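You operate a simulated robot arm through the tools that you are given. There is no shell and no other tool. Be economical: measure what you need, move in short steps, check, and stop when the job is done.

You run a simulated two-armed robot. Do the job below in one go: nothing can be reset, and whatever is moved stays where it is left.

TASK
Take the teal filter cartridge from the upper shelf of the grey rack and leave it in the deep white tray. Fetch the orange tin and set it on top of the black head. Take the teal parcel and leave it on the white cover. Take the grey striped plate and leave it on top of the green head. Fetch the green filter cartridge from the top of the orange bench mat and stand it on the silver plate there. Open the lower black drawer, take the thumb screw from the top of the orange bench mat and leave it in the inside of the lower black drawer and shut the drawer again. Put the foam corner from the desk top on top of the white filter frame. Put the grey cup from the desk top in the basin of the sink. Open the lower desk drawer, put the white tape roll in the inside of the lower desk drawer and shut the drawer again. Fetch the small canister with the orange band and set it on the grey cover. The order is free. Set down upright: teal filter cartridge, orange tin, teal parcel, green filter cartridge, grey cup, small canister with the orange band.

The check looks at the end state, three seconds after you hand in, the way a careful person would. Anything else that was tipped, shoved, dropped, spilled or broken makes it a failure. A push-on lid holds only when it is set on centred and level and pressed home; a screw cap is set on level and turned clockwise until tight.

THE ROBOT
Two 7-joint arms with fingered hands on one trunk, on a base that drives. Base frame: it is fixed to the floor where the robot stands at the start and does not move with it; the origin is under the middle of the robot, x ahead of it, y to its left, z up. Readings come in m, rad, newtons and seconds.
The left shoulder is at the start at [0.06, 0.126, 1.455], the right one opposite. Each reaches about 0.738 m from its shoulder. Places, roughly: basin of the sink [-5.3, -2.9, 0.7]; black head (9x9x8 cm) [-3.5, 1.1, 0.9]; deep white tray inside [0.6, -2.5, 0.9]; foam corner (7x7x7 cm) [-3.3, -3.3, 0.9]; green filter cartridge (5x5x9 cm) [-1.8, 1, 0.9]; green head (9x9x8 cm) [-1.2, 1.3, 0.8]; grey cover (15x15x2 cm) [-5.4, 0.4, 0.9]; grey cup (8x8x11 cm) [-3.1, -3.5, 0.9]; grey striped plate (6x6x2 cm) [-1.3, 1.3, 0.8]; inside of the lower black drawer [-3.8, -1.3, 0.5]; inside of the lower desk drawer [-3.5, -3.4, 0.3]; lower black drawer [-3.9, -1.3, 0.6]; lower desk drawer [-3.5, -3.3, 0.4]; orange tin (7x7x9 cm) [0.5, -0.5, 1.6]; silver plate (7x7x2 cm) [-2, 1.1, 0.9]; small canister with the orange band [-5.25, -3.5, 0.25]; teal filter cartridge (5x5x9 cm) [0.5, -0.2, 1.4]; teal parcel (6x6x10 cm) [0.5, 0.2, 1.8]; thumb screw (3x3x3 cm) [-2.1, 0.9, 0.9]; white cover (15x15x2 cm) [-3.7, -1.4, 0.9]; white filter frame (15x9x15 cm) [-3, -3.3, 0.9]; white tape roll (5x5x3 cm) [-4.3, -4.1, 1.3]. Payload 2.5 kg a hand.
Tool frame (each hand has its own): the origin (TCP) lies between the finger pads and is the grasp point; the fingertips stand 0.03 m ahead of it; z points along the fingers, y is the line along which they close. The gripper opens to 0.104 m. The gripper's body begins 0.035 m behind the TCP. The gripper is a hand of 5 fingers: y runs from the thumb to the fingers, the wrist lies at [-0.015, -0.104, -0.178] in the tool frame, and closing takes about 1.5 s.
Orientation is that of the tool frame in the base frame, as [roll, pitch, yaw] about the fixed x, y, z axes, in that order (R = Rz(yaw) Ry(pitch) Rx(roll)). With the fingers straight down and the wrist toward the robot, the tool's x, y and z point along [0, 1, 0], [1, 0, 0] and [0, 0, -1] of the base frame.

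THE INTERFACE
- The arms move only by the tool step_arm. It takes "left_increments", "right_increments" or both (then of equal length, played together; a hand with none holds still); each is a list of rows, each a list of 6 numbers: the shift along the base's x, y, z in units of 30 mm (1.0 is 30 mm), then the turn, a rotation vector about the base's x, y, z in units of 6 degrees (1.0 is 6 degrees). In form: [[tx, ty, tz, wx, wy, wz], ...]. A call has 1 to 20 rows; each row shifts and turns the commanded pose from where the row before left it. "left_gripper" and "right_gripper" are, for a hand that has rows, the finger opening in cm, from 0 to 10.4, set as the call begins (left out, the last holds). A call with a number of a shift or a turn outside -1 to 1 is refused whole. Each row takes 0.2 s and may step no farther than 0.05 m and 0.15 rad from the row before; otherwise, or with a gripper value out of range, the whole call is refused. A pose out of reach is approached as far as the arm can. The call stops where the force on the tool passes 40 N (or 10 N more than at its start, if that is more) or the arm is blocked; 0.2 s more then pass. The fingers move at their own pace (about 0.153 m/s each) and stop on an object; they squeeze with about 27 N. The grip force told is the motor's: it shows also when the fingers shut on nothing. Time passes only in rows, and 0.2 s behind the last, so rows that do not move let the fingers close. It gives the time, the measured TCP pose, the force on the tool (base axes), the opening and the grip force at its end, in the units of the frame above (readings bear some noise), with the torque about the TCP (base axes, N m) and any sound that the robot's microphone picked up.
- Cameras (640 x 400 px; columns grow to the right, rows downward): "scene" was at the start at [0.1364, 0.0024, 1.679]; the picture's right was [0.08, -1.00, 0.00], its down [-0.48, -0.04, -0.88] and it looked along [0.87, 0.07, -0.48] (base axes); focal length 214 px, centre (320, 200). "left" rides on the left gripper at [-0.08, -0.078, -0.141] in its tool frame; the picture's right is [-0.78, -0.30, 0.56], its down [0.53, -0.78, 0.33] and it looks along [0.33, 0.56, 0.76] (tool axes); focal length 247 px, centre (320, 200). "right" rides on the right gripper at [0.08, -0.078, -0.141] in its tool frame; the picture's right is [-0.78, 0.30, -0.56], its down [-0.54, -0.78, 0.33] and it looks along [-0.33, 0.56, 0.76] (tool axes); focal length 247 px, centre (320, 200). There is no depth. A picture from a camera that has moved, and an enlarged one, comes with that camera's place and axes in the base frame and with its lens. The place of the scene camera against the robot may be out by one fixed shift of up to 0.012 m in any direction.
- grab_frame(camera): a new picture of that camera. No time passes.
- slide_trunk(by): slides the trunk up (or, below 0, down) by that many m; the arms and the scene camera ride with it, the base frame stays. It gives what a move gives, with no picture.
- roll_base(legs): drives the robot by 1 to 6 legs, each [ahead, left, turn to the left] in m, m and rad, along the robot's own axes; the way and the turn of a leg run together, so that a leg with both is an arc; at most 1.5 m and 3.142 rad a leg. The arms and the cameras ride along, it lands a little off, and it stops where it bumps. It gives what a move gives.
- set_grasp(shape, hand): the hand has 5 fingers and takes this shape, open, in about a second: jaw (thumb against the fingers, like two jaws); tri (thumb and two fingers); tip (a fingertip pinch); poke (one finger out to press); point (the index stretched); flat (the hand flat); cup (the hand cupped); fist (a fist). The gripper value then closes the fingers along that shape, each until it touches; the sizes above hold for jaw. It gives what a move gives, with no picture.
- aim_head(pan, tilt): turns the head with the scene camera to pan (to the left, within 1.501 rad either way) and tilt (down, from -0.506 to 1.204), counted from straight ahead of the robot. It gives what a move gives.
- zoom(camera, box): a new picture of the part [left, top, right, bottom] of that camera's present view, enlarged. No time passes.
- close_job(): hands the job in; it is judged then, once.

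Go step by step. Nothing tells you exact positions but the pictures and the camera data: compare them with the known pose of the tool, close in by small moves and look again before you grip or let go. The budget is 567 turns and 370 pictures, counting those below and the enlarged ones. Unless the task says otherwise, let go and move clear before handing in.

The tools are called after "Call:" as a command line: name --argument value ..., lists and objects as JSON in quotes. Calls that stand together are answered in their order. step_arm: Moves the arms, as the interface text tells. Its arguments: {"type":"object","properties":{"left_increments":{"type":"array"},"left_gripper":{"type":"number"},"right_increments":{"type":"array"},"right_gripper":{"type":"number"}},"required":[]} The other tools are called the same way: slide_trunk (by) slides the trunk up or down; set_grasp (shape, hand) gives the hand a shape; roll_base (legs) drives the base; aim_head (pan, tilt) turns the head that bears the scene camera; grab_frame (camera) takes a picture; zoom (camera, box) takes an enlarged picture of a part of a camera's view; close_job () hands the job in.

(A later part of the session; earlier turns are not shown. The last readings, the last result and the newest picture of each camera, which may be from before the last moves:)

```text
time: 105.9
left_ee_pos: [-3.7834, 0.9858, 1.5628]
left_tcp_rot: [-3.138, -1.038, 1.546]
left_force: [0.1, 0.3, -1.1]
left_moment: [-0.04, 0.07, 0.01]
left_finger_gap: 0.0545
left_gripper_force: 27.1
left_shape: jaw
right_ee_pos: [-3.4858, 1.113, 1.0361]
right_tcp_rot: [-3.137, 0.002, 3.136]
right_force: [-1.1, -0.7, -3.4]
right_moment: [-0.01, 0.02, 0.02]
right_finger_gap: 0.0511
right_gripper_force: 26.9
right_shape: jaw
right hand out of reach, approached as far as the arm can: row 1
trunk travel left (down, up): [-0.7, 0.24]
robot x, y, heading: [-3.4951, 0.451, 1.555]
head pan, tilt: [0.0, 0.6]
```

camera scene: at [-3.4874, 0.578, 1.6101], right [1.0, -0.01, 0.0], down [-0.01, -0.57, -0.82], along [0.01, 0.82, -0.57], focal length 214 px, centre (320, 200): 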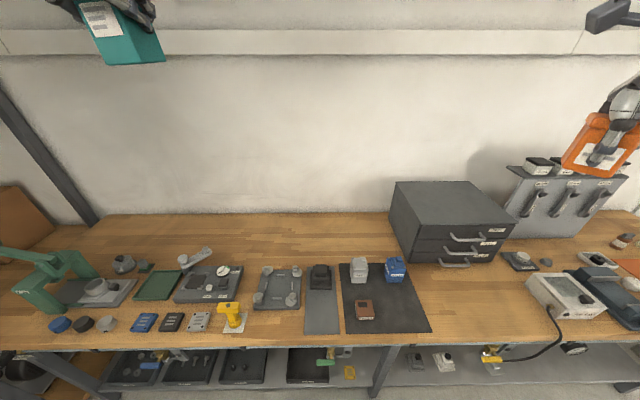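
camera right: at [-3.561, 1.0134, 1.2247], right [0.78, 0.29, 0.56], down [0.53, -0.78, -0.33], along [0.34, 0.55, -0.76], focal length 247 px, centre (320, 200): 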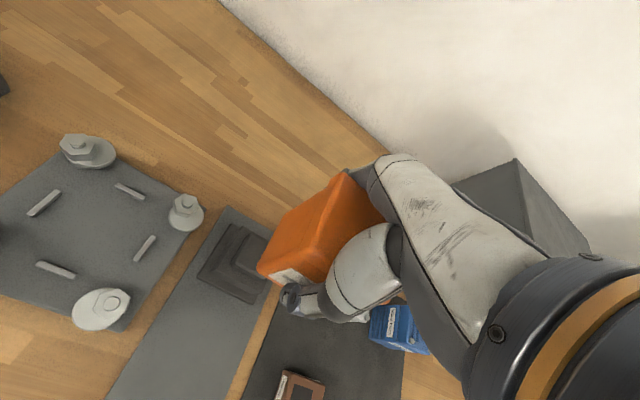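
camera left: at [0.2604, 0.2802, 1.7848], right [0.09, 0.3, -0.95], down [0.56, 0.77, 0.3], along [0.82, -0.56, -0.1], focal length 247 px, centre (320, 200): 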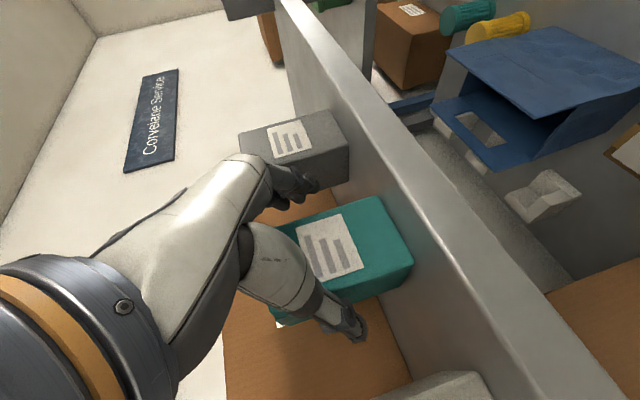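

The arm seems cramped (too close) rather than too far. I'll back the base off 8 cm and reach out instead.

Call:
step_arm --right_increments '[[0, 0, 1, 0, 0, 0], [0, 0, 1, 0, 0, 0]]'

Call:
roll_base --legs '[[-0.09, 0, 0.01]]'

Call:
step_arm --right_increments '[[0, 1, 0, 0, 0, 0], [0, 1, 0, 0, 0, 0], [0, 0.9, 0, 0, 0, 0], [0, 0, 0, 0, 0, 0]]'

```text
time: 106.5
left_ee_pos: [-3.7836, 0.9855, 1.561]
left_tcp_rot: [-3.133, -1.039, 1.543]
left_force: [0.3, 0.0, -1.5]
left_moment: [-0.03, 0.02, -0.03]
left_finger_gap: 0.0544
left_gripper_force: 26.7
left_shape: jaw
right_ee_pos: [-3.4893, 1.1179, 1.0957]
right_tcp_rot: [-3.137, 0.001, 3.137]
right_force: [-1.0, -0.3, -3.0]
right_moment: [0.0, 0.02, 0.02]
right_finger_gap: 0.0509
right_gripper_force: 26.9
right_shape: jaw
right hand out of reach, approached as far as the arm can: row 1
trunk travel left (down, up): [-0.7, 0.24]
robot x, y, heading: [-3.4941, 0.4559, 1.551]
head pan, tilt: [0.0, 0.6]
```

```text
time: 107.6
left_ee_pos: [-3.788, 0.8934, 1.5634]
left_tcp_rot: [-3.137, -1.037, 1.551]
left_force: [-0.2, -1.1, -1.7]
left_moment: [0.0, 0.02, 0.01]
left_finger_gap: 0.0546
left_gripper_force: 27.0
left_shape: jaw
right_ee_pos: [-3.4945, 1.0283, 1.0966]
right_tcp_rot: [-3.139, 0.001, -3.14]
right_force: [0.0, -0.2, -2.7]
right_moment: [0.02, -0.03, 0.01]
right_finger_gap: 0.051
right_gripper_force: 26.8
right_shape: jaw
trunk travel left (down, up): [-0.7, 0.24]
robot x, y, heading: [-3.4999, 0.3663, 1.564]
head pan, tilt: [0.0, 0.6]
```

```text
time: 108.6
left_ee_pos: [-3.788, 0.8932, 1.562]
left_tcp_rot: [-3.137, -1.036, 1.553]
left_force: [0.0, 0.7, -1.7]
left_moment: [-0.03, 0.03, 0.0]
left_finger_gap: 0.0544
left_gripper_force: 26.7
left_shape: jaw
right_ee_pos: [-3.4775, 1.0357, 1.0994]
right_tcp_rot: [-3.135, 0.003, -3.14]
right_force: [-0.3, -0.2, -3.2]
right_moment: [0.02, 0.02, 0.01]
right_finger_gap: 0.051
right_gripper_force: 27.1
right_shape: jaw
right hand out of reach, approached as far as the arm can: row 1, 2, 3
trunk travel left (down, up): [-0.7, 0.24]
robot x, y, heading: [-3.4977, 0.3615, 1.559]
head pan, tilt: [0.0, 0.6]
```

This arm dislikes the inward reach; at the rack the robot turned 40° left worked well. I'll raise the tin, back off, turn the robot left and reach the same way.

Call:
step_arm --right_increments '[[0, -0.5, 1, 0, 0, 0], [0, -0.5, 1, 0, 0, 0], [0, -0.5, 1, 0, 0, 0], [0, -0.5, 1, 0, 0, 0], [0, -0.5, 1, 0, 0, 0], [0, -0.5, 1, 0, 0, 0]]'

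Call:
slide_trunk --by 0.1

Call:
roll_base --legs '[[-0.1, 0, 0], [0, 0, 0.69]]'

Call:
grab_frame --camera "scene"

```text
time: 110.0
left_ee_pos: [-3.788, 0.8918, 1.5627]
left_tcp_rot: [-3.134, -1.037, 1.551]
left_force: [0.2, 0.0, -0.8]
left_moment: [0.02, 0.0, -0.01]
left_finger_gap: 0.0546
left_gripper_force: 27.0
left_shape: jaw
right_ee_pos: [-3.4803, 0.9423, 1.2794]
right_tcp_rot: [-3.136, 0.003, -3.139]
right_force: [-0.5, -0.4, -3.1]
right_moment: [0.02, 0.0, 0.0]
right_finger_gap: 0.0508
right_gripper_force: 26.8
right_shape: jaw
trunk travel left (down, up): [-0.7, 0.24]
robot x, y, heading: [-3.5003, 0.3623, 1.561]
head pan, tilt: [0.0, 0.6]
```

```text
time: 111.3
left_ee_pos: [-3.7881, 0.8933, 1.6611]
left_tcp_rot: [-3.134, -1.038, 1.548]
left_force: [0.5, -0.2, -1.6]
left_moment: [-0.02, -0.02, -0.01]
left_finger_gap: 0.0543
left_gripper_force: 26.5
left_shape: jaw
right_ee_pos: [-3.4787, 0.9435, 1.3779]
right_tcp_rot: [-3.136, 0.002, -3.139]
right_force: [0.9, 0.1, -3.1]
right_moment: [0.02, 0.01, 0.0]
right_finger_gap: 0.0508
right_gripper_force: 27.1
right_shape: jaw
trunk travel left (down, up): [-0.8, 0.14]
robot x, y, heading: [-3.4969, 0.3632, 1.564]
head pan, tilt: [0.0, 0.6]
```

```text
time: 114.4
left_ee_pos: [-4.0621, 0.4778, 1.662]
left_tcp_rot: [-3.132, -1.037, 2.251]
left_force: [0.2, 0.3, -1.5]
left_moment: [-0.02, -0.02, 0.02]
left_finger_gap: 0.0541
left_gripper_force: 26.8
left_shape: jaw
right_ee_pos: [-3.858, 0.7145, 1.3782]
right_tcp_rot: [-3.136, 0.001, -2.439]
right_force: [-0.4, -0.4, -2.9]
right_moment: [-0.01, -0.02, 0.0]
right_finger_gap: 0.0508
right_gripper_force: 26.9
right_shape: jaw
trunk travel left (down, up): [-0.8, 0.14]
robot x, y, heading: [-3.496, 0.2599, 2.263]
head pan, tilt: [0.0, 0.6]
```

```text
323 pictures are left
camera scene: at [-3.5738, 0.3549, 1.6201], right [0.77, 0.64, 0.0], down [0.36, -0.43, -0.82], along [-0.53, 0.63, -0.57], focal length 214 px, centre (320, 200)
```

scene: 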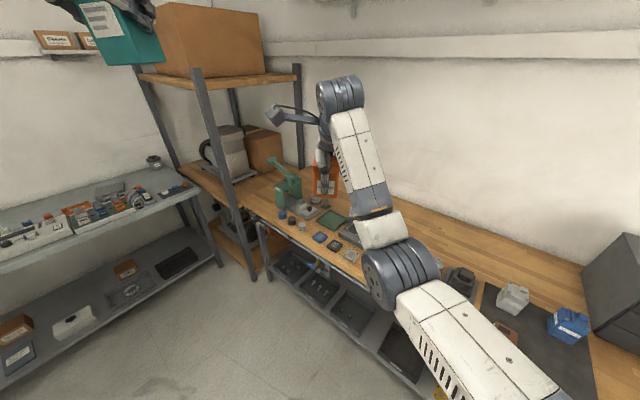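

Now I'll swing the right hand out and square it while keeping height.

Call:
step_arm --right_increments '[[1, 0.4, 0, 0, 0, -0.5], [1, 0.4, 0, 0, 0, -0.5], [1, 0.4, 0, 0, 0, -0.5], [1, 0.4, 0, 0, 0, -0.5], [1, 0.4, 0, 0, 0, -0.5], [1, 0.4, 0, 0, 0, -0.5], [1, 0.4, 0, 0, 0, -0.5], [1, 0.5, 0, 0, 0, -0.5], [1, 0.5, 0, 0, 0, -0.5], [1, 0.5, 0, 0, 0, -0.5], [1, 0.5, 0, 0, 0, -0.5], [1, 0.5, 0, 0, 0, -0.5], [1, 0.5, 0, 0, 0, -0.5], [1, 0.5, 0, 0, 0, -0.2], [0, 0, 0, 0, 0, 0]]'

Call:
roll_base --legs '[[0.178, -0.087, 0]]'

```text
time: 117.6
left_ee_pos: [-4.062, 0.4766, 1.6618]
left_tcp_rot: [-3.132, -1.037, 2.251]
left_force: [1.1, -0.2, -1.3]
left_moment: [0.03, 0.0, 0.0]
left_finger_gap: 0.0543
left_gripper_force: 26.5
left_shape: jaw
right_ee_pos: [-3.4363, 0.9039, 1.378]
right_tcp_rot: [-3.136, 0.002, -3.139]
right_force: [0.6, -0.2, -3.5]
right_moment: [0.02, 0.02, -0.03]
right_finger_gap: 0.0505
right_gripper_force: 27.3
right_shape: jaw
trunk travel left (down, up): [-0.8, 0.14]
robot x, y, heading: [-3.4949, 0.2624, 2.266]
head pan, tilt: [0.0, 0.6]
```

```text
time: 119.2
left_ee_pos: [-4.1085, 0.6713, 1.6627]
left_tcp_rot: [-3.132, -1.035, 2.247]
left_force: [-0.2, 0.0, -1.7]
left_moment: [0.0, 0.0, 0.0]
left_finger_gap: 0.0542
left_gripper_force: 26.9
left_shape: jaw
right_ee_pos: [-3.4832, 1.0945, 1.378]
right_tcp_rot: [-3.136, 0.003, -3.141]
right_force: [1.1, -0.8, -2.4]
right_moment: [0.02, 0.0, -0.01]
right_finger_gap: 0.0505
right_gripper_force: 27.6
right_shape: jaw
trunk travel left (down, up): [-0.8, 0.14]
robot x, y, heading: [-3.546, 0.4518, 2.265]
head pan, tilt: [0.0, 0.6]
```

The tin is right over the head. Descending to about 4 cm above.

Call:
step_arm --right_increments '[[0, 0.1, -1, 0, 0, 0], [0, 0, -1, 0, 0, 0], [0, 0, -1, 0, 0, 0], [0, 0, -1, 0, 0, 0], [0, 0, -1, 0, 0, 0], [0, 0, -1, 0, 0, 0], [0, 0, -1, 0, 0, 0], [0, 0, -1, 0, 0, 0], [0, 0, -1, 0, 0, 0], [0, 0, -1, 0, 0, 0], [0, 0, -0.5, 0, 0, 0], [0, 0, 0, 0, 0, 0]]'

Call:
aim_head --pan -0.6 --tilt 0.6

Call:
zoom --camera "scene" --box '[260, 180, 420, 280]'

Call:
zoom --camera "right" --box '[160, 140, 440, 320]'

```text
time: 121.8
left_ee_pos: [-4.1089, 0.6702, 1.6615]
left_tcp_rot: [-3.135, -1.037, 2.249]
left_force: [0.7, 1.2, -1.6]
left_moment: [-0.05, -0.02, 0.01]
left_finger_gap: 0.0542
left_gripper_force: 27.2
left_shape: jaw
right_ee_pos: [-3.4832, 1.0959, 1.0625]
right_tcp_rot: [-3.137, 0.002, -3.142]
right_force: [-0.7, -0.8, -3.1]
right_moment: [0.0, -0.02, -0.05]
right_finger_gap: 0.0505
right_gripper_force: 26.7
right_shape: jaw
trunk travel left (down, up): [-0.8, 0.14]
robot x, y, heading: [-3.5451, 0.4513, 2.26]
head pan, tilt: [0.0, 0.6]
```

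```text
time: 122.8
left_ee_pos: [-4.1087, 0.6705, 1.6625]
left_tcp_rot: [-3.134, -1.036, 2.249]
left_force: [-0.1, -0.4, -1.8]
left_moment: [-0.03, -0.02, -0.02]
left_finger_gap: 0.0542
left_gripper_force: 27.1
left_shape: jaw
right_ee_pos: [-3.4827, 1.0951, 1.0635]
right_tcp_rot: [-3.136, 0.001, 3.141]
right_force: [0.4, -0.8, -3.3]
right_moment: [0.0, 0.01, -0.01]
right_finger_gap: 0.0502
right_gripper_force: 27.2
right_shape: jaw
trunk travel left (down, up): [-0.8, 0.14]
robot x, y, heading: [-3.5426, 0.4505, 2.262]
head pan, tilt: [-0.6, 0.6]
```

```text
4.00 times, centred on (340, 230) of scene
camera zoom: at [-3.5727, 0.5665, 1.6201], right [1.0, 0.09, 0.0], down [0.05, -0.56, -0.82], along [-0.08, 0.82, -0.57], focal length 858 px, centre (240, 80)
```

zoom: 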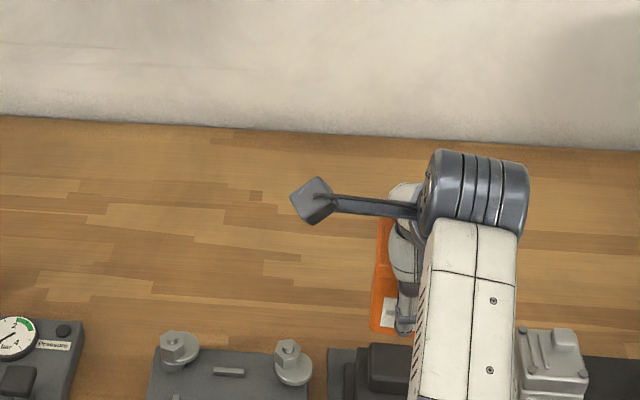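

```text
2.22 times, centred on (300, 230) of right
camera zoom: at [-3.5634, 1.0196, 1.2048], right [0.78, 0.3, 0.56], down [0.53, -0.78, -0.33], along [0.34, 0.55, -0.76], focal length 549 px, centre (364, 133)
```

zoom: 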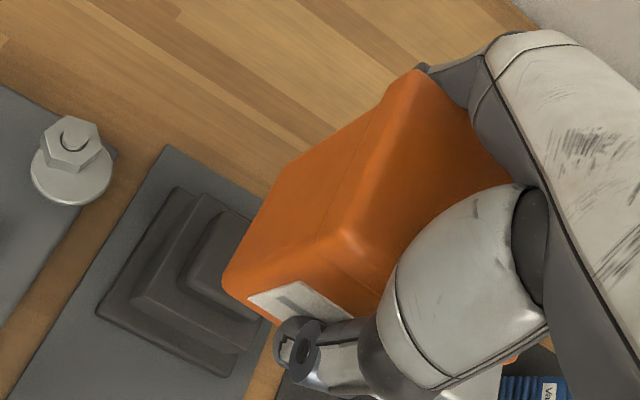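

Head base centre by the right camera: about [-3.486, 1.104]. Adjust and lower slowly until contact.

Call:
step_arm --right_increments '[[-0.1, 0.3, -0.3, 0, 0, 0], [0, 0, -0.3, 0, 0, 0], [0, 0, -0.3, 0, 0, 0]]'

Call:
zoom --camera "right" --box '[160, 140, 440, 320]'

```text
time: 123.5
left_ee_pos: [-4.1087, 0.6708, 1.6617]
left_tcp_rot: [-3.135, -1.036, 2.249]
left_force: [0.0, 0.5, -2.6]
left_moment: [-0.04, 0.0, 0.0]
left_finger_gap: 0.0543
left_gripper_force: 26.9
left_shape: jaw
right_ee_pos: [-3.4844, 1.1062, 1.0362]
right_tcp_rot: [-3.136, -0.001, 3.14]
right_force: [0.0, 0.1, -2.6]
right_moment: [0.07, -0.01, -0.03]
right_finger_gap: 0.0501
right_gripper_force: 27.0
right_shape: jaw
trunk travel left (down, up): [-0.8, 0.14]
robot x, y, heading: [-3.5484, 0.4532, 2.268]
head pan, tilt: [-0.6, 0.6]
```

```text
2.22 times, centred on (300, 230) of right
camera zoom: at [-3.5657, 1.0294, 1.1775], right [0.78, 0.3, 0.56], down [0.53, -0.78, -0.33], along [0.34, 0.55, -0.76], focal length 549 px, centre (364, 133)
```

zoom: 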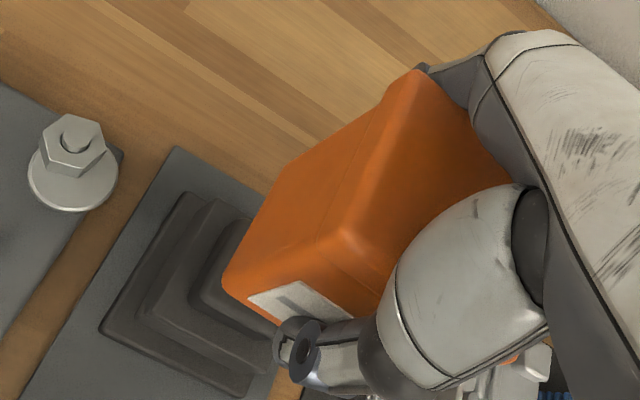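

Call:
step_arm --right_increments '[[0, 0, -0.2, 0, 0, 0], [0, 0, -0.2, 0, 0, 0], [0, 0, -0.2, 0, 0, 0]]'

Call:
step_arm --right_increments '[[0, 0, -0.12, 0, 0, 0]]'

Call:
grab_frame --camera "right"

```text
time: 124.3
left_ee_pos: [-4.1086, 0.6697, 1.6626]
left_tcp_rot: [-3.137, -1.037, 2.25]
left_force: [0.1, -0.6, -1.2]
left_moment: [0.02, -0.04, 0.02]
left_finger_gap: 0.0542
left_gripper_force: 27.5
left_shape: jaw
right_ee_pos: [-3.4859, 1.1063, 1.0195]
right_tcp_rot: [-3.137, 0.0, 3.139]
right_force: [0.1, -0.8, -3.0]
right_moment: [0.03, -0.03, -0.01]
right_finger_gap: 0.0501
right_gripper_force: 26.8
right_shape: jaw
trunk travel left (down, up): [-0.8, 0.14]
robot x, y, heading: [-3.5467, 0.4501, 2.26]
head pan, tilt: [-0.6, 0.6]
```

```text
time: 124.8
left_ee_pos: [-4.1088, 0.671, 1.6632]
left_tcp_rot: [-3.132, -1.036, 2.247]
left_force: [1.0, -0.3, -2.1]
left_moment: [-0.01, -0.03, -0.03]
left_finger_gap: 0.0545
left_gripper_force: 26.7
left_shape: jaw
right_ee_pos: [-3.485, 1.1061, 1.0143]
right_tcp_rot: [-3.136, -0.001, 3.14]
right_force: [1.1, -0.8, -3.7]
right_moment: [0.03, 0.0, 0.01]
right_finger_gap: 0.0504
right_gripper_force: 27.1
right_shape: jaw
trunk travel left (down, up): [-0.8, 0.14]
robot x, y, heading: [-3.5466, 0.4537, 2.261]
head pan, tilt: [-0.6, 0.6]
```

```text
319 pictures are left
camera right: at [-3.5664, 1.0305, 1.1571], right [0.78, 0.3, 0.56], down [0.53, -0.78, -0.33], along [0.33, 0.55, -0.76], focal length 247 px, centre (320, 200)
```

right: 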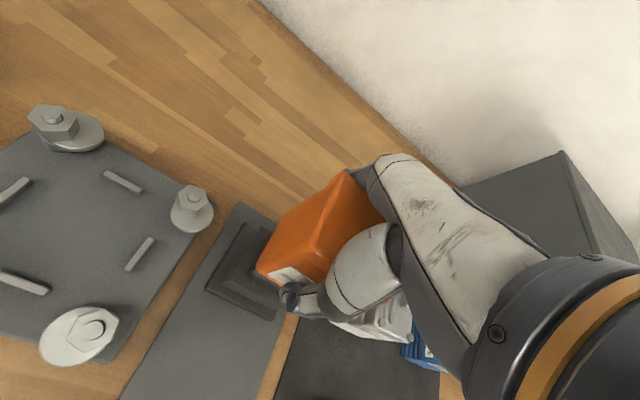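

Not yet in contact. I'll continue in small steps.

Call:
step_arm --right_increments '[[0, 0, -0.12, 0, 0, 0], [0, 0, -0.12, 0, 0, 0]]'

Call:
step_arm --right_increments '[[0, 0, -0.1, 0, 0, 0]]'

Call:
step_arm --right_increments '[[0, 0, -0.1, 0, 0, 0]]'

Call:
step_arm --right_increments '[[0, 0, -0.1, 0, 0, 0]]'

```text
time: 125.3
left_ee_pos: [-4.1088, 0.67, 1.6616]
left_tcp_rot: [-3.13, -1.038, 2.246]
left_force: [0.1, -0.1, -1.8]
left_moment: [-0.04, -0.01, 0.01]
left_finger_gap: 0.0545
left_gripper_force: 26.9
left_shape: jaw
right_ee_pos: [-3.4842, 1.1069, 1.0069]
right_tcp_rot: [-3.135, 0.003, 3.141]
right_force: [-0.2, 0.2, -2.5]
right_moment: [-0.01, 0.04, -0.02]
right_finger_gap: 0.0506
right_gripper_force: 27.1
right_shape: jaw
trunk travel left (down, up): [-0.8, 0.14]
robot x, y, heading: [-3.5444, 0.4519, 2.265]
head pan, tilt: [-0.6, 0.6]
```

```text
time: 125.8
left_ee_pos: [-4.1091, 0.6706, 1.6616]
left_tcp_rot: [-3.134, -1.037, 2.249]
left_force: [-0.4, 0.0, -2.6]
left_moment: [0.0, 0.03, 0.01]
left_finger_gap: 0.0545
left_gripper_force: 27.1
left_shape: jaw
right_ee_pos: [-3.4852, 1.1063, 1.0048]
right_tcp_rot: [-3.137, 0.0, 3.139]
right_force: [-0.9, -0.2, -3.3]
right_moment: [-0.01, -0.01, 0.0]
right_finger_gap: 0.0502
right_gripper_force: 26.6
right_shape: jaw
trunk travel left (down, up): [-0.8, 0.14]
robot x, y, heading: [-3.5463, 0.4516, 2.265]
head pan, tilt: [-0.6, 0.6]
```

```text
time: 126.2
left_ee_pos: [-4.1091, 0.6704, 1.6623]
left_tcp_rot: [-3.131, -1.035, 2.246]
left_force: [0.1, -0.2, -1.3]
left_moment: [0.0, 0.0, -0.04]
left_finger_gap: 0.0545
left_gripper_force: 27.2
left_shape: jaw
right_ee_pos: [-3.4873, 1.1065, 1.0016]
right_tcp_rot: [-3.136, 0.002, 3.141]
right_force: [-0.1, 0.3, -2.7]
right_moment: [0.05, -0.02, 0.01]
right_finger_gap: 0.0502
right_gripper_force: 27.1
right_shape: jaw
trunk travel left (down, up): [-0.8, 0.14]
robot x, y, heading: [-3.5413, 0.449, 2.267]
head pan, tilt: [-0.6, 0.6]
```

```text
time: 126.5
left_ee_pos: [-4.1088, 0.6706, 1.6633]
left_tcp_rot: [-3.131, -1.037, 2.247]
left_force: [0.1, -0.4, -1.1]
left_moment: [-0.01, 0.02, 0.01]
left_finger_gap: 0.0545
left_gripper_force: 26.9
left_shape: jaw
right_ee_pos: [-3.4863, 1.1053, 0.9991]
right_tcp_rot: [-3.137, 0.0, -3.141]
right_force: [0.0, 0.1, -2.8]
right_moment: [0.03, 0.01, -0.02]
right_finger_gap: 0.0505
right_gripper_force: 27.1
right_shape: jaw
trunk travel left (down, up): [-0.8, 0.14]
robot x, y, heading: [-3.5428, 0.4504, 2.26]
head pan, tilt: [-0.6, 0.6]
```

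Call:
step_arm --right_increments '[[0, 0, -0.1, 0, 0, 0], [0, 0, -0.1, 0, 0, 0]]'

Call:
step_arm --right_increments '[[0, 0, -0.1, 0, 0, 0], [0, 0, -0.1, 0, 0, 0]]'

Call:
grab_frame --camera "right"

Call:
zoom --camera "scene" --box '[300, 220, 420, 295]'

```text
time: 127.2
left_ee_pos: [-4.1099, 0.6705, 1.6626]
left_tcp_rot: [-3.133, -1.036, 2.246]
left_force: [0.2, -0.5, -1.9]
left_moment: [-0.01, -0.04, -0.03]
left_finger_gap: 0.0543
left_gripper_force: 27.3
left_shape: jaw
right_ee_pos: [-3.487, 1.1069, 0.9942]
right_tcp_rot: [-3.137, 0.0, 3.14]
right_force: [-1.5, -0.1, -2.8]
right_moment: [0.03, 0.0, 0.01]
right_finger_gap: 0.0501
right_gripper_force: 27.3
right_shape: jaw
trunk travel left (down, up): [-0.8, 0.14]
robot x, y, heading: [-3.5503, 0.4522, 2.264]
head pan, tilt: [-0.6, 0.6]
```

```text
time: 127.8
left_ee_pos: [-4.108, 0.6707, 1.6625]
left_tcp_rot: [-3.135, -1.037, 2.25]
left_force: [-0.1, 0.6, -0.9]
left_moment: [0.0, -0.04, -0.02]
left_finger_gap: 0.0543
left_gripper_force: 26.9
left_shape: jaw
right_ee_pos: [-3.4853, 1.1063, 0.986]
right_tcp_rot: [-3.135, 0.002, 3.141]
right_force: [0.3, 0.3, -3.0]
right_moment: [0.03, 0.0, -0.01]
right_finger_gap: 0.0502
right_gripper_force: 27.3
right_shape: jaw
trunk travel left (down, up): [-0.8, 0.14]
robot x, y, heading: [-3.5399, 0.4478, 2.263]
head pan, tilt: [-0.6, 0.6]
```

```text
318 pictures are left
camera right: at [-3.5661, 1.0303, 1.128], right [0.78, 0.3, 0.56], down [0.54, -0.78, -0.33], along [0.34, 0.55, -0.76], focal length 247 px, centre (320, 200)
```

right: 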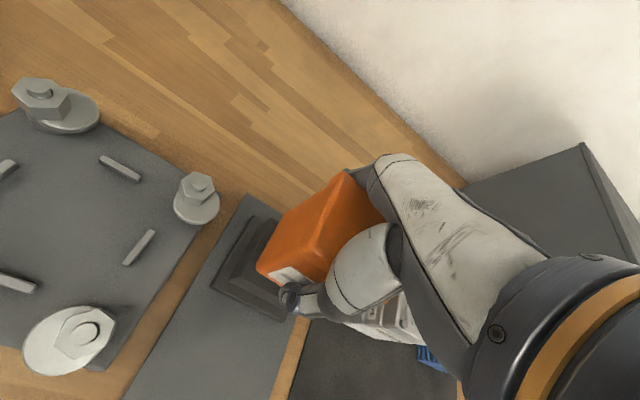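

```text
5.33 times, centred on (360, 258) of scene
camera zoom: at [-3.5726, 0.5665, 1.6201], right [1.0, 0.09, 0.0], down [0.05, -0.56, -0.82], along [-0.07, 0.82, -0.57], focal length 1144 px, centre (107, -107)
```

zoom: 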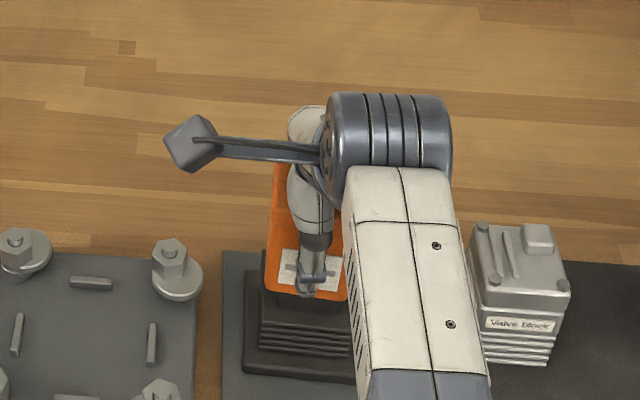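

Call:
step_arm --right_increments '[[0, 0, -0.1, 0, 0, 0], [0, 0, -0.1, 0, 0, 0]]'

Call:
step_arm --right_increments '[[0, 0, -0.1, 0, 0, 0], [0, 0, -0.1, 0, 0, 0]]'

Call:
step_arm --right_increments '[[0, 0, -0.1, 0, 0, 0], [0, 0, -0.1, 0, 0, 0]]'

```text
time: 128.3
left_ee_pos: [-4.1082, 0.6673, 1.6629]
left_tcp_rot: [-3.137, -1.04, 2.25]
left_force: [0.2, -0.4, -0.7]
left_moment: [0.02, -0.01, -0.01]
left_finger_gap: 0.0541
left_gripper_force: 27.1
left_shape: jaw
right_ee_pos: [-3.486, 1.1067, 0.9846]
right_tcp_rot: [3.136, 0.0, 3.141]
right_force: [-1.2, -2.5, 13.7]
right_moment: [0.24, -0.34, -0.04]
right_finger_gap: 0.0503
right_gripper_force: 26.8
right_shape: jaw
trunk travel left (down, up): [-0.8, 0.14]
robot x, y, heading: [-3.5418, 0.4518, 2.263]
head pan, tilt: [-0.6, 0.6]
```

```text
time: 128.9
left_ee_pos: [-4.11, 0.6642, 1.6642]
left_tcp_rot: [-3.14, -1.041, 2.253]
left_force: [0.1, -0.2, -1.8]
left_moment: [0.0, -0.02, -0.02]
left_finger_gap: 0.0541
left_gripper_force: 27.5
left_shape: jaw
right_ee_pos: [-3.4864, 1.1068, 0.9832]
right_tcp_rot: [3.126, 0.0, 3.139]
right_force: [-2.4, -6.8, 34.7]
right_moment: [0.32, -0.43, -0.07]
right_finger_gap: 0.0504
right_gripper_force: 27.3
right_shape: jaw
trunk travel left (down, up): [-0.8, 0.14]
robot x, y, heading: [-3.5431, 0.449, 2.264]
head pan, tilt: [-0.6, 0.6]
```

```text
time: 129.5
left_ee_pos: [-4.1084, 0.6691, 1.6625]
left_tcp_rot: [-3.138, -1.035, 2.251]
left_force: [-0.3, 1.0, -1.9]
left_moment: [-0.04, 0.01, 0.05]
left_finger_gap: 0.0543
left_gripper_force: 27.0
left_shape: jaw
right_ee_pos: [-3.4866, 1.114, 0.9835]
right_tcp_rot: [3.112, -0.004, 3.137]
right_force: [-1.3, -6.9, 22.2]
right_moment: [-0.12, -0.28, -0.08]
right_finger_gap: 0.05
right_gripper_force: 27.1
right_shape: jaw
trunk travel left (down, up): [-0.8, 0.14]
robot x, y, heading: [-3.5445, 0.4522, 2.262]
head pan, tilt: [-0.6, 0.6]
stopped in row 2 (right hand): the force on the tool passed its limit at 47 N (the readings are from after the stop); the commanded pose is now the measured one
```

Contact at TCP z≈0.985. I'll take the pressure off, level the hand, and check before releasing.

Call:
step_arm --right_increments '[[0.1, -0.1, 0.1, -0.29, 0, 0], [0, 0, 0, 0, 0, 0]]'

Call:
zoom --camera "right" --box '[160, 140, 440, 320]'

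Call:
zoom --camera "scene" --box '[300, 220, 420, 295]'

```text
time: 130.1
left_ee_pos: [-4.1083, 0.6684, 1.6616]
left_tcp_rot: [-3.139, -1.039, 2.253]
left_force: [-0.1, -0.5, -1.4]
left_moment: [-0.04, 0.0, 0.02]
left_finger_gap: 0.0542
left_gripper_force: 27.1
left_shape: jaw
right_ee_pos: [-3.4829, 1.1093, 0.983]
right_tcp_rot: [-3.135, 0.0, 3.141]
right_force: [-4.9, 6.0, 14.4]
right_moment: [0.56, -0.14, 0.15]
right_finger_gap: 0.0499
right_gripper_force: 26.9
right_shape: jaw
trunk travel left (down, up): [-0.8, 0.14]
robot x, y, heading: [-3.5418, 0.4548, 2.257]
head pan, tilt: [-0.6, 0.6]
```

```text
2.22 times, centred on (300, 230) of right
camera zoom: at [-3.5635, 1.0336, 1.1262], right [0.78, 0.3, 0.55], down [0.53, -0.78, -0.33], along [0.33, 0.55, -0.77], focal length 549 px, centre (364, 133)
```

zoom: 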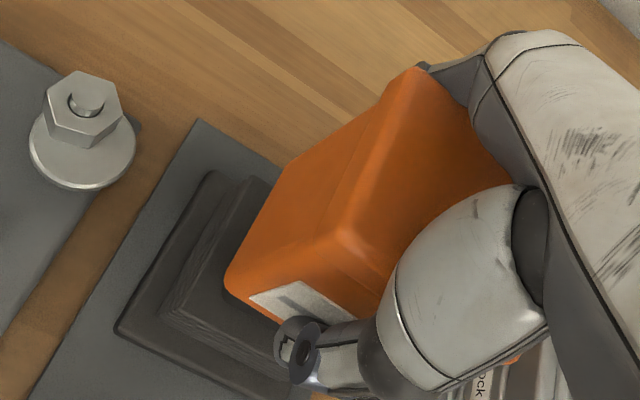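

```text
5.33 times, centred on (360, 258) of scene
camera zoom: at [-3.5734, 0.5643, 1.6203], right [1.0, 0.09, 0.0], down [0.05, -0.56, -0.83], along [-0.07, 0.82, -0.56], focal length 1144 px, centre (107, -107)
```

zoom: 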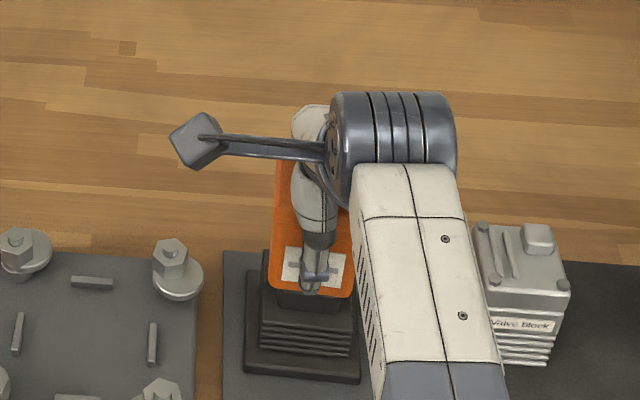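

The tin sits centred on the head. Releasing: open slightly, then wide.

Call:
step_arm --right_increments '[[0, 0, 0.05, 0, 0, 0], [0, 0, 0, 0, 0, 0], [0, 0, 0, 0, 0, 0]]' --right_gripper 6.5

Call:
step_arm --right_increments '[[0, 0, 0, 0, 0, 0], [0, 0, 0, 0, 0, 0], [0, 0, 0, 0, 0, 0], [0, 0, 0.3, 0, 0, 0]]' --right_gripper 10.4

Call:
zoom --camera "right" --box '[160, 140, 440, 320]'

```text
time: 130.9
left_ee_pos: [-4.11, 0.6679, 1.6631]
left_tcp_rot: [-3.139, -1.038, 2.252]
left_force: [0.8, -0.6, -1.0]
left_moment: [0.02, -0.05, -0.02]
left_finger_gap: 0.0543
left_gripper_force: 27.0
left_shape: jaw
right_ee_pos: [-3.4826, 1.1086, 0.9809]
right_tcp_rot: [-3.123, 0.001, 3.139]
right_force: [-1.6, -2.5, 7.9]
right_moment: [0.05, -0.05, -0.04]
right_finger_gap: 0.0653
right_gripper_force: 0.0
right_shape: jaw
trunk travel left (down, up): [-0.8, 0.14]
robot x, y, heading: [-3.5488, 0.4531, 2.26]
head pan, tilt: [-0.6, 0.6]
```

```text
time: 131.9
left_ee_pos: [-4.109, 0.6701, 1.6626]
left_tcp_rot: [-3.135, -1.035, 2.248]
left_force: [0.5, -0.4, -1.8]
left_moment: [0.0, -0.03, -0.05]
left_finger_gap: 0.0542
left_gripper_force: 26.6
left_shape: jaw
right_ee_pos: [-3.4833, 1.1103, 0.9894]
right_tcp_rot: [-3.125, -0.003, 3.137]
right_force: [0.4, -1.7, -2.3]
right_moment: [-0.01, -0.02, -0.04]
right_finger_gap: 0.1041
right_gripper_force: 0.1
right_shape: jaw
trunk travel left (down, up): [-0.8, 0.14]
robot x, y, heading: [-3.5436, 0.4523, 2.263]
head pan, tilt: [-0.6, 0.6]
```

```text
2.22 times, centred on (300, 230) of right
camera zoom: at [-3.5639, 1.0354, 1.1326], right [0.78, 0.3, 0.55], down [0.53, -0.78, -0.32], along [0.33, 0.54, -0.77], focal length 549 px, centre (364, 133)
```

zoom: 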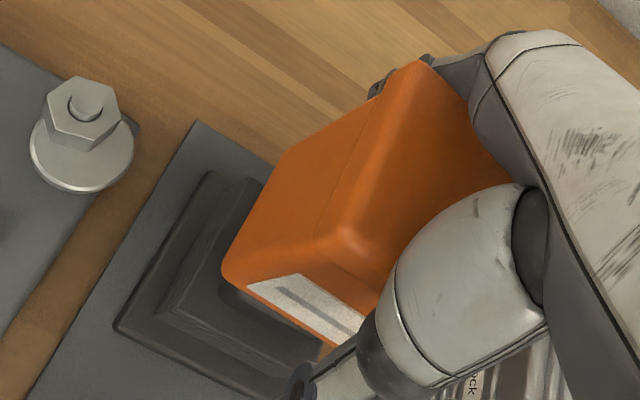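

The tin stands. I'll rise straight up and check it.

Call:
step_arm --right_increments '[[0, 0, 0.5, 0, 0, 0], [0, 0, 0.7, 0, 0, 0], [0, 0, 1, 0, 0, 0], [0, 0, 1, 0, 0, 0], [0, 0, 1, 0, 0, 0], [0, 0, 1, 0, 0, 0], [0, 0, 1, 0, 0, 0], [0, 0, 1, 0, 0, 0]]'

Call:
grab_frame --camera "scene"

Call:
zoom --camera "right" --box '[160, 140, 440, 320]'

```text
time: 133.7
left_ee_pos: [-4.108, 0.6702, 1.6616]
left_tcp_rot: [-3.135, -1.036, 2.249]
left_force: [0.3, -0.2, -1.5]
left_moment: [-0.01, 0.0, 0.02]
left_finger_gap: 0.0544
left_gripper_force: 27.3
left_shape: jaw
right_ee_pos: [-3.4834, 1.1082, 1.2051]
right_tcp_rot: [-3.125, -0.002, 3.138]
right_force: [0.0, 1.0, -3.2]
right_moment: [-0.01, -0.01, -0.02]
right_finger_gap: 0.1039
right_gripper_force: 0.0
right_shape: jaw
trunk travel left (down, up): [-0.8, 0.14]
robot x, y, heading: [-3.5477, 0.4516, 2.257]
head pan, tilt: [-0.6, 0.6]
```

```text
313 pictures are left
camera scene: at [-3.5726, 0.5662, 1.6201], right [1.0, 0.09, 0.0], down [0.05, -0.56, -0.82], along [-0.07, 0.82, -0.57], focal length 214 px, centre (320, 200)
```

scene: 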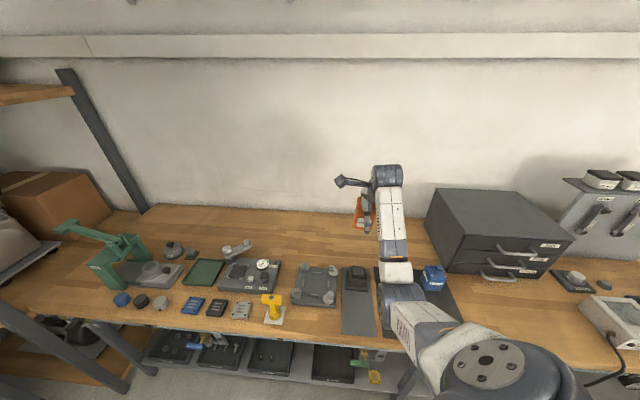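

```text
2.22 times, centred on (300, 230) of right
camera zoom: at [-3.5647, 1.0336, 1.3487], right [0.78, 0.3, 0.55], down [0.53, -0.78, -0.32], along [0.33, 0.54, -0.77], focal length 549 px, centre (364, 133)
```

zoom: 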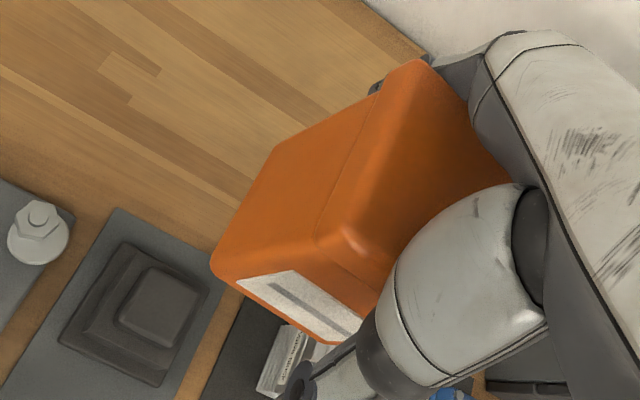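

The tin came up with the hand. I'll look closely at how it is held before anything else.

Call:
zoom --camera "scene" --box '[320, 150, 420, 240]'

Call:
grab_frame --camera "right"

```text
4.44 times, centred on (370, 195) of scene
camera zoom: at [-3.5726, 0.5662, 1.6201], right [1.0, 0.09, 0.0], down [0.05, -0.56, -0.82], along [-0.07, 0.82, -0.57], focal length 953 px, centre (98, 222)
```

zoom: 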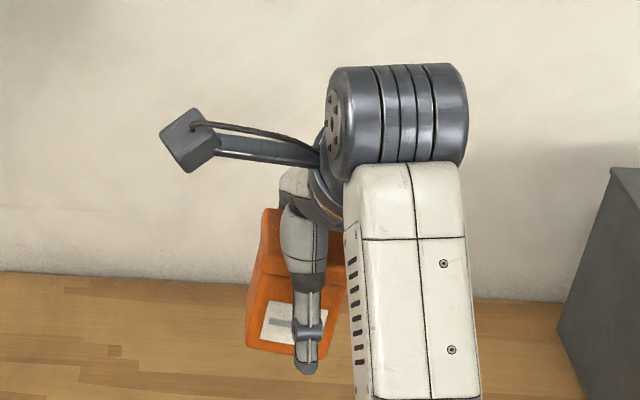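

```text
310 pictures are left
camera right: at [-3.5647, 1.0336, 1.3487], right [0.78, 0.3, 0.55], down [0.53, -0.78, -0.32], along [0.33, 0.54, -0.77], focal length 247 px, centre (320, 200)
```

right: 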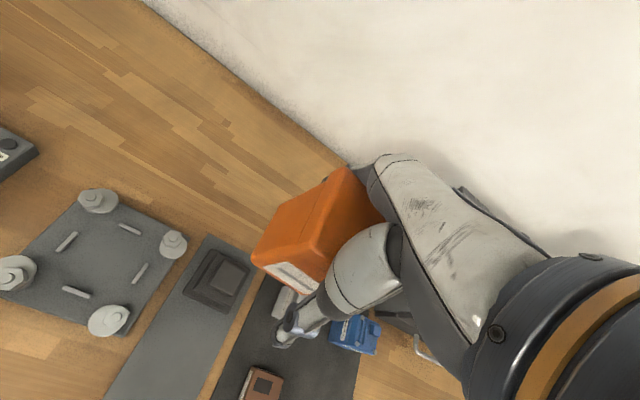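

The lid is wedged between thumb base and fingers. I'll set the tin back on the head and open with the flat hand shape while it rests there.

Call:
step_arm --right_increments '[[0, 0, -1, 0, 0, 0], [0, 0, -1, 0, 0, 0], [0, 0, -1, 0, 0, 0], [0, 0, -1, 0, 0, 0], [0, 0, -1, 0, 0, 0], [0, 0, -1, 0, 0, 0], [0, 0, -0.6, 0, 0, 0], [0, 0, 0, 0, 0, 0]]'

Call:
zoom --camera "scene" --box '[300, 220, 420, 295]'

Call:
zoom --camera "right" --box '[160, 140, 440, 320]'

```text
time: 135.5
left_ee_pos: [-4.1085, 0.67, 1.6627]
left_tcp_rot: [-3.133, -1.037, 2.249]
left_force: [0.9, 0.4, -1.1]
left_moment: [-0.02, -0.02, 0.0]
left_finger_gap: 0.0544
left_gripper_force: 27.0
left_shape: jaw
right_ee_pos: [-3.4815, 1.1099, 1.0089]
right_tcp_rot: [-3.127, -0.002, 3.14]
right_force: [-0.2, 0.2, -3.6]
right_moment: [-0.01, -0.01, 0.02]
right_finger_gap: 0.104
right_gripper_force: 0.0
right_shape: jaw
trunk travel left (down, up): [-0.8, 0.14]
robot x, y, heading: [-3.5462, 0.4469, 2.264]
head pan, tilt: [-0.6, 0.6]
```

```text
5.33 times, centred on (360, 258) of scene
camera zoom: at [-3.5726, 0.5663, 1.6201], right [1.0, 0.09, 0.0], down [0.05, -0.56, -0.82], along [-0.07, 0.82, -0.57], focal length 1144 px, centre (107, -107)
```

zoom: 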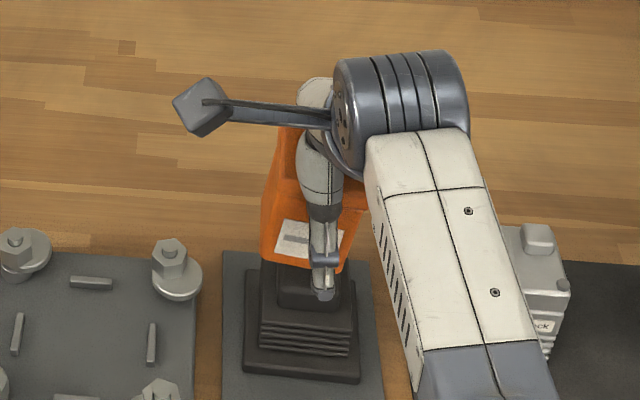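

```text
2.22 times, centred on (300, 230) of right
camera zoom: at [-3.5619, 1.0351, 1.1516], right [0.78, 0.3, 0.55], down [0.53, -0.78, -0.32], along [0.33, 0.54, -0.77], focal length 549 px, centre (364, 133)
```

zoom: 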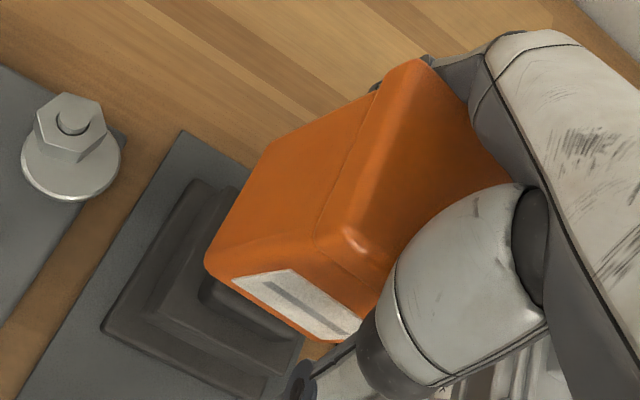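

Call:
step_arm --right_increments '[[0.1, 0, -0.3, 0, 0, 0], [0, 0, -0.2, 0, 0, 0]]'

Call:
step_arm --right_increments '[[0, 0, -0.15, 0, 0, 0], [0, 0, -0.15, 0, 0, 0]]'

Call:
zoom --camera "scene" --box '[300, 220, 420, 295]'

```text
time: 136.1
left_ee_pos: [-4.1079, 0.6708, 1.6618]
left_tcp_rot: [-3.136, -1.037, 2.251]
left_force: [0.8, -0.7, -0.6]
left_moment: [-0.01, -0.01, 0.01]
left_finger_gap: 0.0542
left_gripper_force: 26.8
left_shape: jaw
right_ee_pos: [-3.4799, 1.1076, 0.9949]
right_tcp_rot: [-3.127, -0.002, 3.139]
right_force: [0.1, 0.4, -2.9]
right_moment: [-0.01, -0.01, 0.01]
right_finger_gap: 0.1039
right_gripper_force: 0.0
right_shape: jaw
trunk travel left (down, up): [-0.8, 0.14]
robot x, y, heading: [-3.5449, 0.4515, 2.264]
head pan, tilt: [-0.6, 0.6]
```

```text
time: 136.7
left_ee_pos: [-4.1088, 0.6707, 1.6627]
left_tcp_rot: [-3.137, -1.037, 2.251]
left_force: [0.1, 1.5, -1.7]
left_moment: [-0.02, -0.03, -0.02]
left_finger_gap: 0.0542
left_gripper_force: 26.8
left_shape: jaw
right_ee_pos: [-3.4796, 1.1093, 0.9856]
right_tcp_rot: [-3.127, -0.002, 3.14]
right_force: [-0.4, 0.1, -1.0]
right_moment: [0.0, 0.01, 0.02]
right_finger_gap: 0.1037
right_gripper_force: 0.1
right_shape: jaw
trunk travel left (down, up): [-0.8, 0.14]
robot x, y, heading: [-3.5442, 0.454, 2.261]
head pan, tilt: [-0.6, 0.6]
```

```text
5.33 times, centred on (360, 258) of scene
camera zoom: at [-3.5727, 0.5661, 1.6202], right [1.0, 0.09, 0.0], down [0.05, -0.56, -0.82], along [-0.07, 0.82, -0.57], focal length 1144 px, centre (107, -107)
```

zoom: 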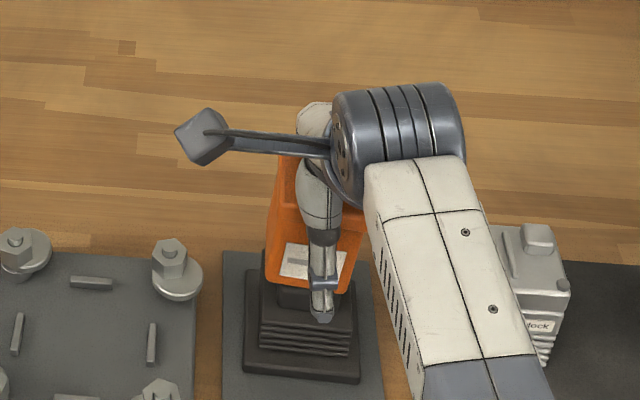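

The tin is resting again (weight coming off). I'll shift the hand a few mm toward +y (fingers away from the lid's rear rim) and see whether the tin stays.

Call:
step_arm --right_increments '[[0, 0, -0.07, 0, 0, 0], [0, 0.15, 0, 0, 0, 0], [0, 0.15, 0, 0, 0, 0]]'

Call:
zoom --camera "scene" --box '[300, 220, 420, 295]'

Call:
zoom --camera "right" --box '[160, 140, 440, 320]'

```text
time: 137.5
left_ee_pos: [-4.1084, 0.669, 1.6624]
left_tcp_rot: [-3.136, -1.039, 2.249]
left_force: [0.1, -0.6, -1.4]
left_moment: [0.0, -0.02, 0.03]
left_finger_gap: 0.0543
left_gripper_force: 27.1
left_shape: jaw
right_ee_pos: [-3.4791, 1.1175, 0.9843]
right_tcp_rot: [-3.127, -0.001, 3.141]
right_force: [-0.1, -1.8, 3.1]
right_moment: [-0.03, -0.03, 0.0]
right_finger_gap: 0.1039
right_gripper_force: 0.0
right_shape: jaw
trunk travel left (down, up): [-0.8, 0.14]
robot x, y, heading: [-3.5446, 0.455, 2.263]
head pan, tilt: [-0.6, 0.6]
```

```text
5.33 times, centred on (360, 258) of scene
camera zoom: at [-3.5726, 0.5653, 1.6203], right [1.0, 0.09, 0.0], down [0.05, -0.56, -0.83], along [-0.07, 0.82, -0.56], focal length 1144 px, centre (107, -107)
```

zoom: 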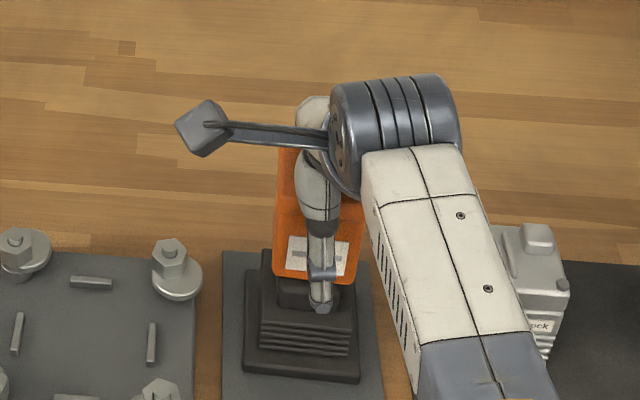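

```text
2.22 times, centred on (300, 230) of right
camera zoom: at [-3.5601, 1.0435, 1.1265], right [0.78, 0.3, 0.55], down [0.53, -0.78, -0.32], along [0.33, 0.54, -0.77], focal length 549 px, centre (364, 133)
```

zoom: 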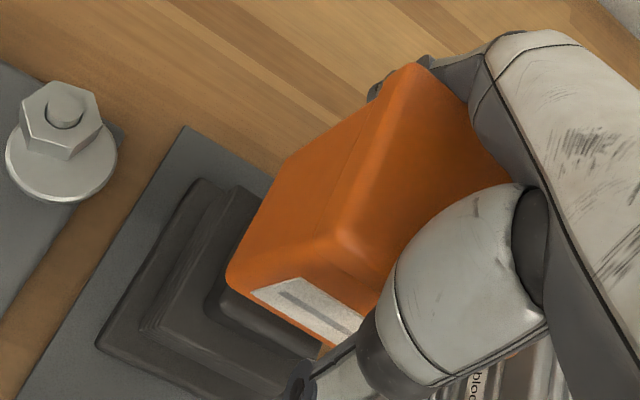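

The lid is jammed both ways. I'll carry the tin to the free patch of bench beside the mat, set it down there and free the hand safely.

Call:
step_arm --right_increments '[[0, -0.3, 1, 0, 0, 0], [0, 0, 1, 0, 0, 0], [0, 0, 1, 0, 0, 0], [0, 0, 1, 0, 0, 0]]'

Call:
roll_base --legs '[[-0.43, -0.293, 0]]'

Call:
grab_frame --camera "scene"

Call:
grab_frame --camera "right"

```text
time: 138.5
left_ee_pos: [-4.1085, 0.6691, 1.6617]
left_tcp_rot: [-3.135, -1.035, 2.252]
left_force: [0.5, -1.0, -1.1]
left_moment: [-0.02, -0.02, -0.02]
left_finger_gap: 0.0542
left_gripper_force: 27.1
left_shape: jaw
right_ee_pos: [-3.4795, 1.1058, 1.1012]
right_tcp_rot: [-3.125, -0.001, 3.139]
right_force: [0.1, -1.0, -0.6]
right_moment: [0.02, 0.03, -0.03]
right_finger_gap: 0.1037
right_gripper_force: 0.1
right_shape: jaw
trunk travel left (down, up): [-0.8, 0.14]
robot x, y, heading: [-3.544, 0.451, 2.261]
head pan, tilt: [-0.6, 0.6]
```

```text
time: 141.5
left_ee_pos: [-3.6067, 0.5238, 1.6623]
left_tcp_rot: [-3.134, -1.038, 2.25]
left_force: [0.3, -0.7, -1.1]
left_moment: [-0.02, -0.01, 0.01]
left_finger_gap: 0.0544
left_gripper_force: 26.5
left_shape: jaw
right_ee_pos: [-2.9756, 0.9616, 1.1015]
right_tcp_rot: [-3.127, -0.003, -3.142]
right_force: [0.3, 0.2, -0.3]
right_moment: [0.03, 0.03, 0.01]
right_finger_gap: 0.1034
right_gripper_force: 0.1
right_shape: jaw
trunk travel left (down, up): [-0.8, 0.14]
robot x, y, heading: [-3.0407, 0.3055, 2.263]
head pan, tilt: [-0.6, 0.6]
```

```text
304 pictures are left
camera scene: at [-3.0694, 0.4207, 1.6202], right [1.0, 0.09, 0.0], down [0.05, -0.56, -0.83], along [-0.08, 0.82, -0.56], focal length 214 px, centre (320, 200)
```

scene: 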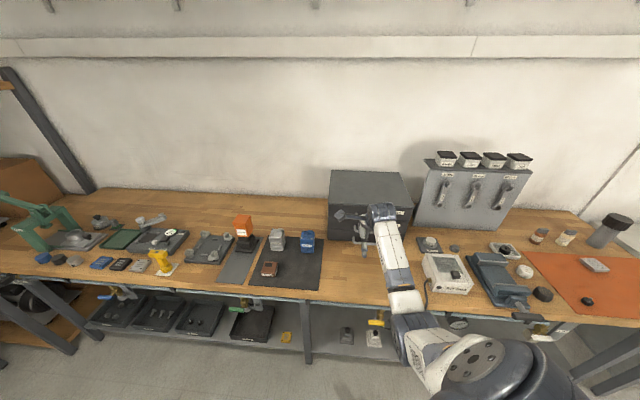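

```text
303 pictures are left
camera right: at [-3.057, 0.8874, 1.245], right [0.78, 0.3, 0.55], down [0.53, -0.78, -0.32], along [0.33, 0.54, -0.77], focal length 247 px, centre (320, 200)
```

right: 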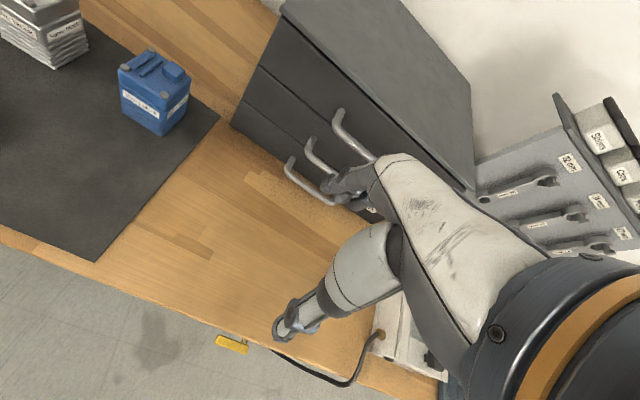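

The tin actually stayed on the head this time. Checking its placement closely.

Call:
zoom --camera "scene" --box '[205, 200, 285, 270]'

```text
5.71 times, centred on (245, 235) of scene
camera zoom: at [-3.0694, 0.4207, 1.6202], right [1.0, 0.09, 0.0], down [0.05, -0.56, -0.83], along [-0.08, 0.82, -0.56], focal length 1226 px, centre (749, 0)
```

zoom: 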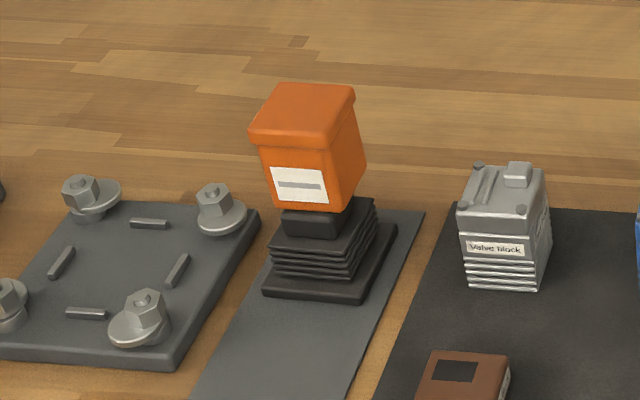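

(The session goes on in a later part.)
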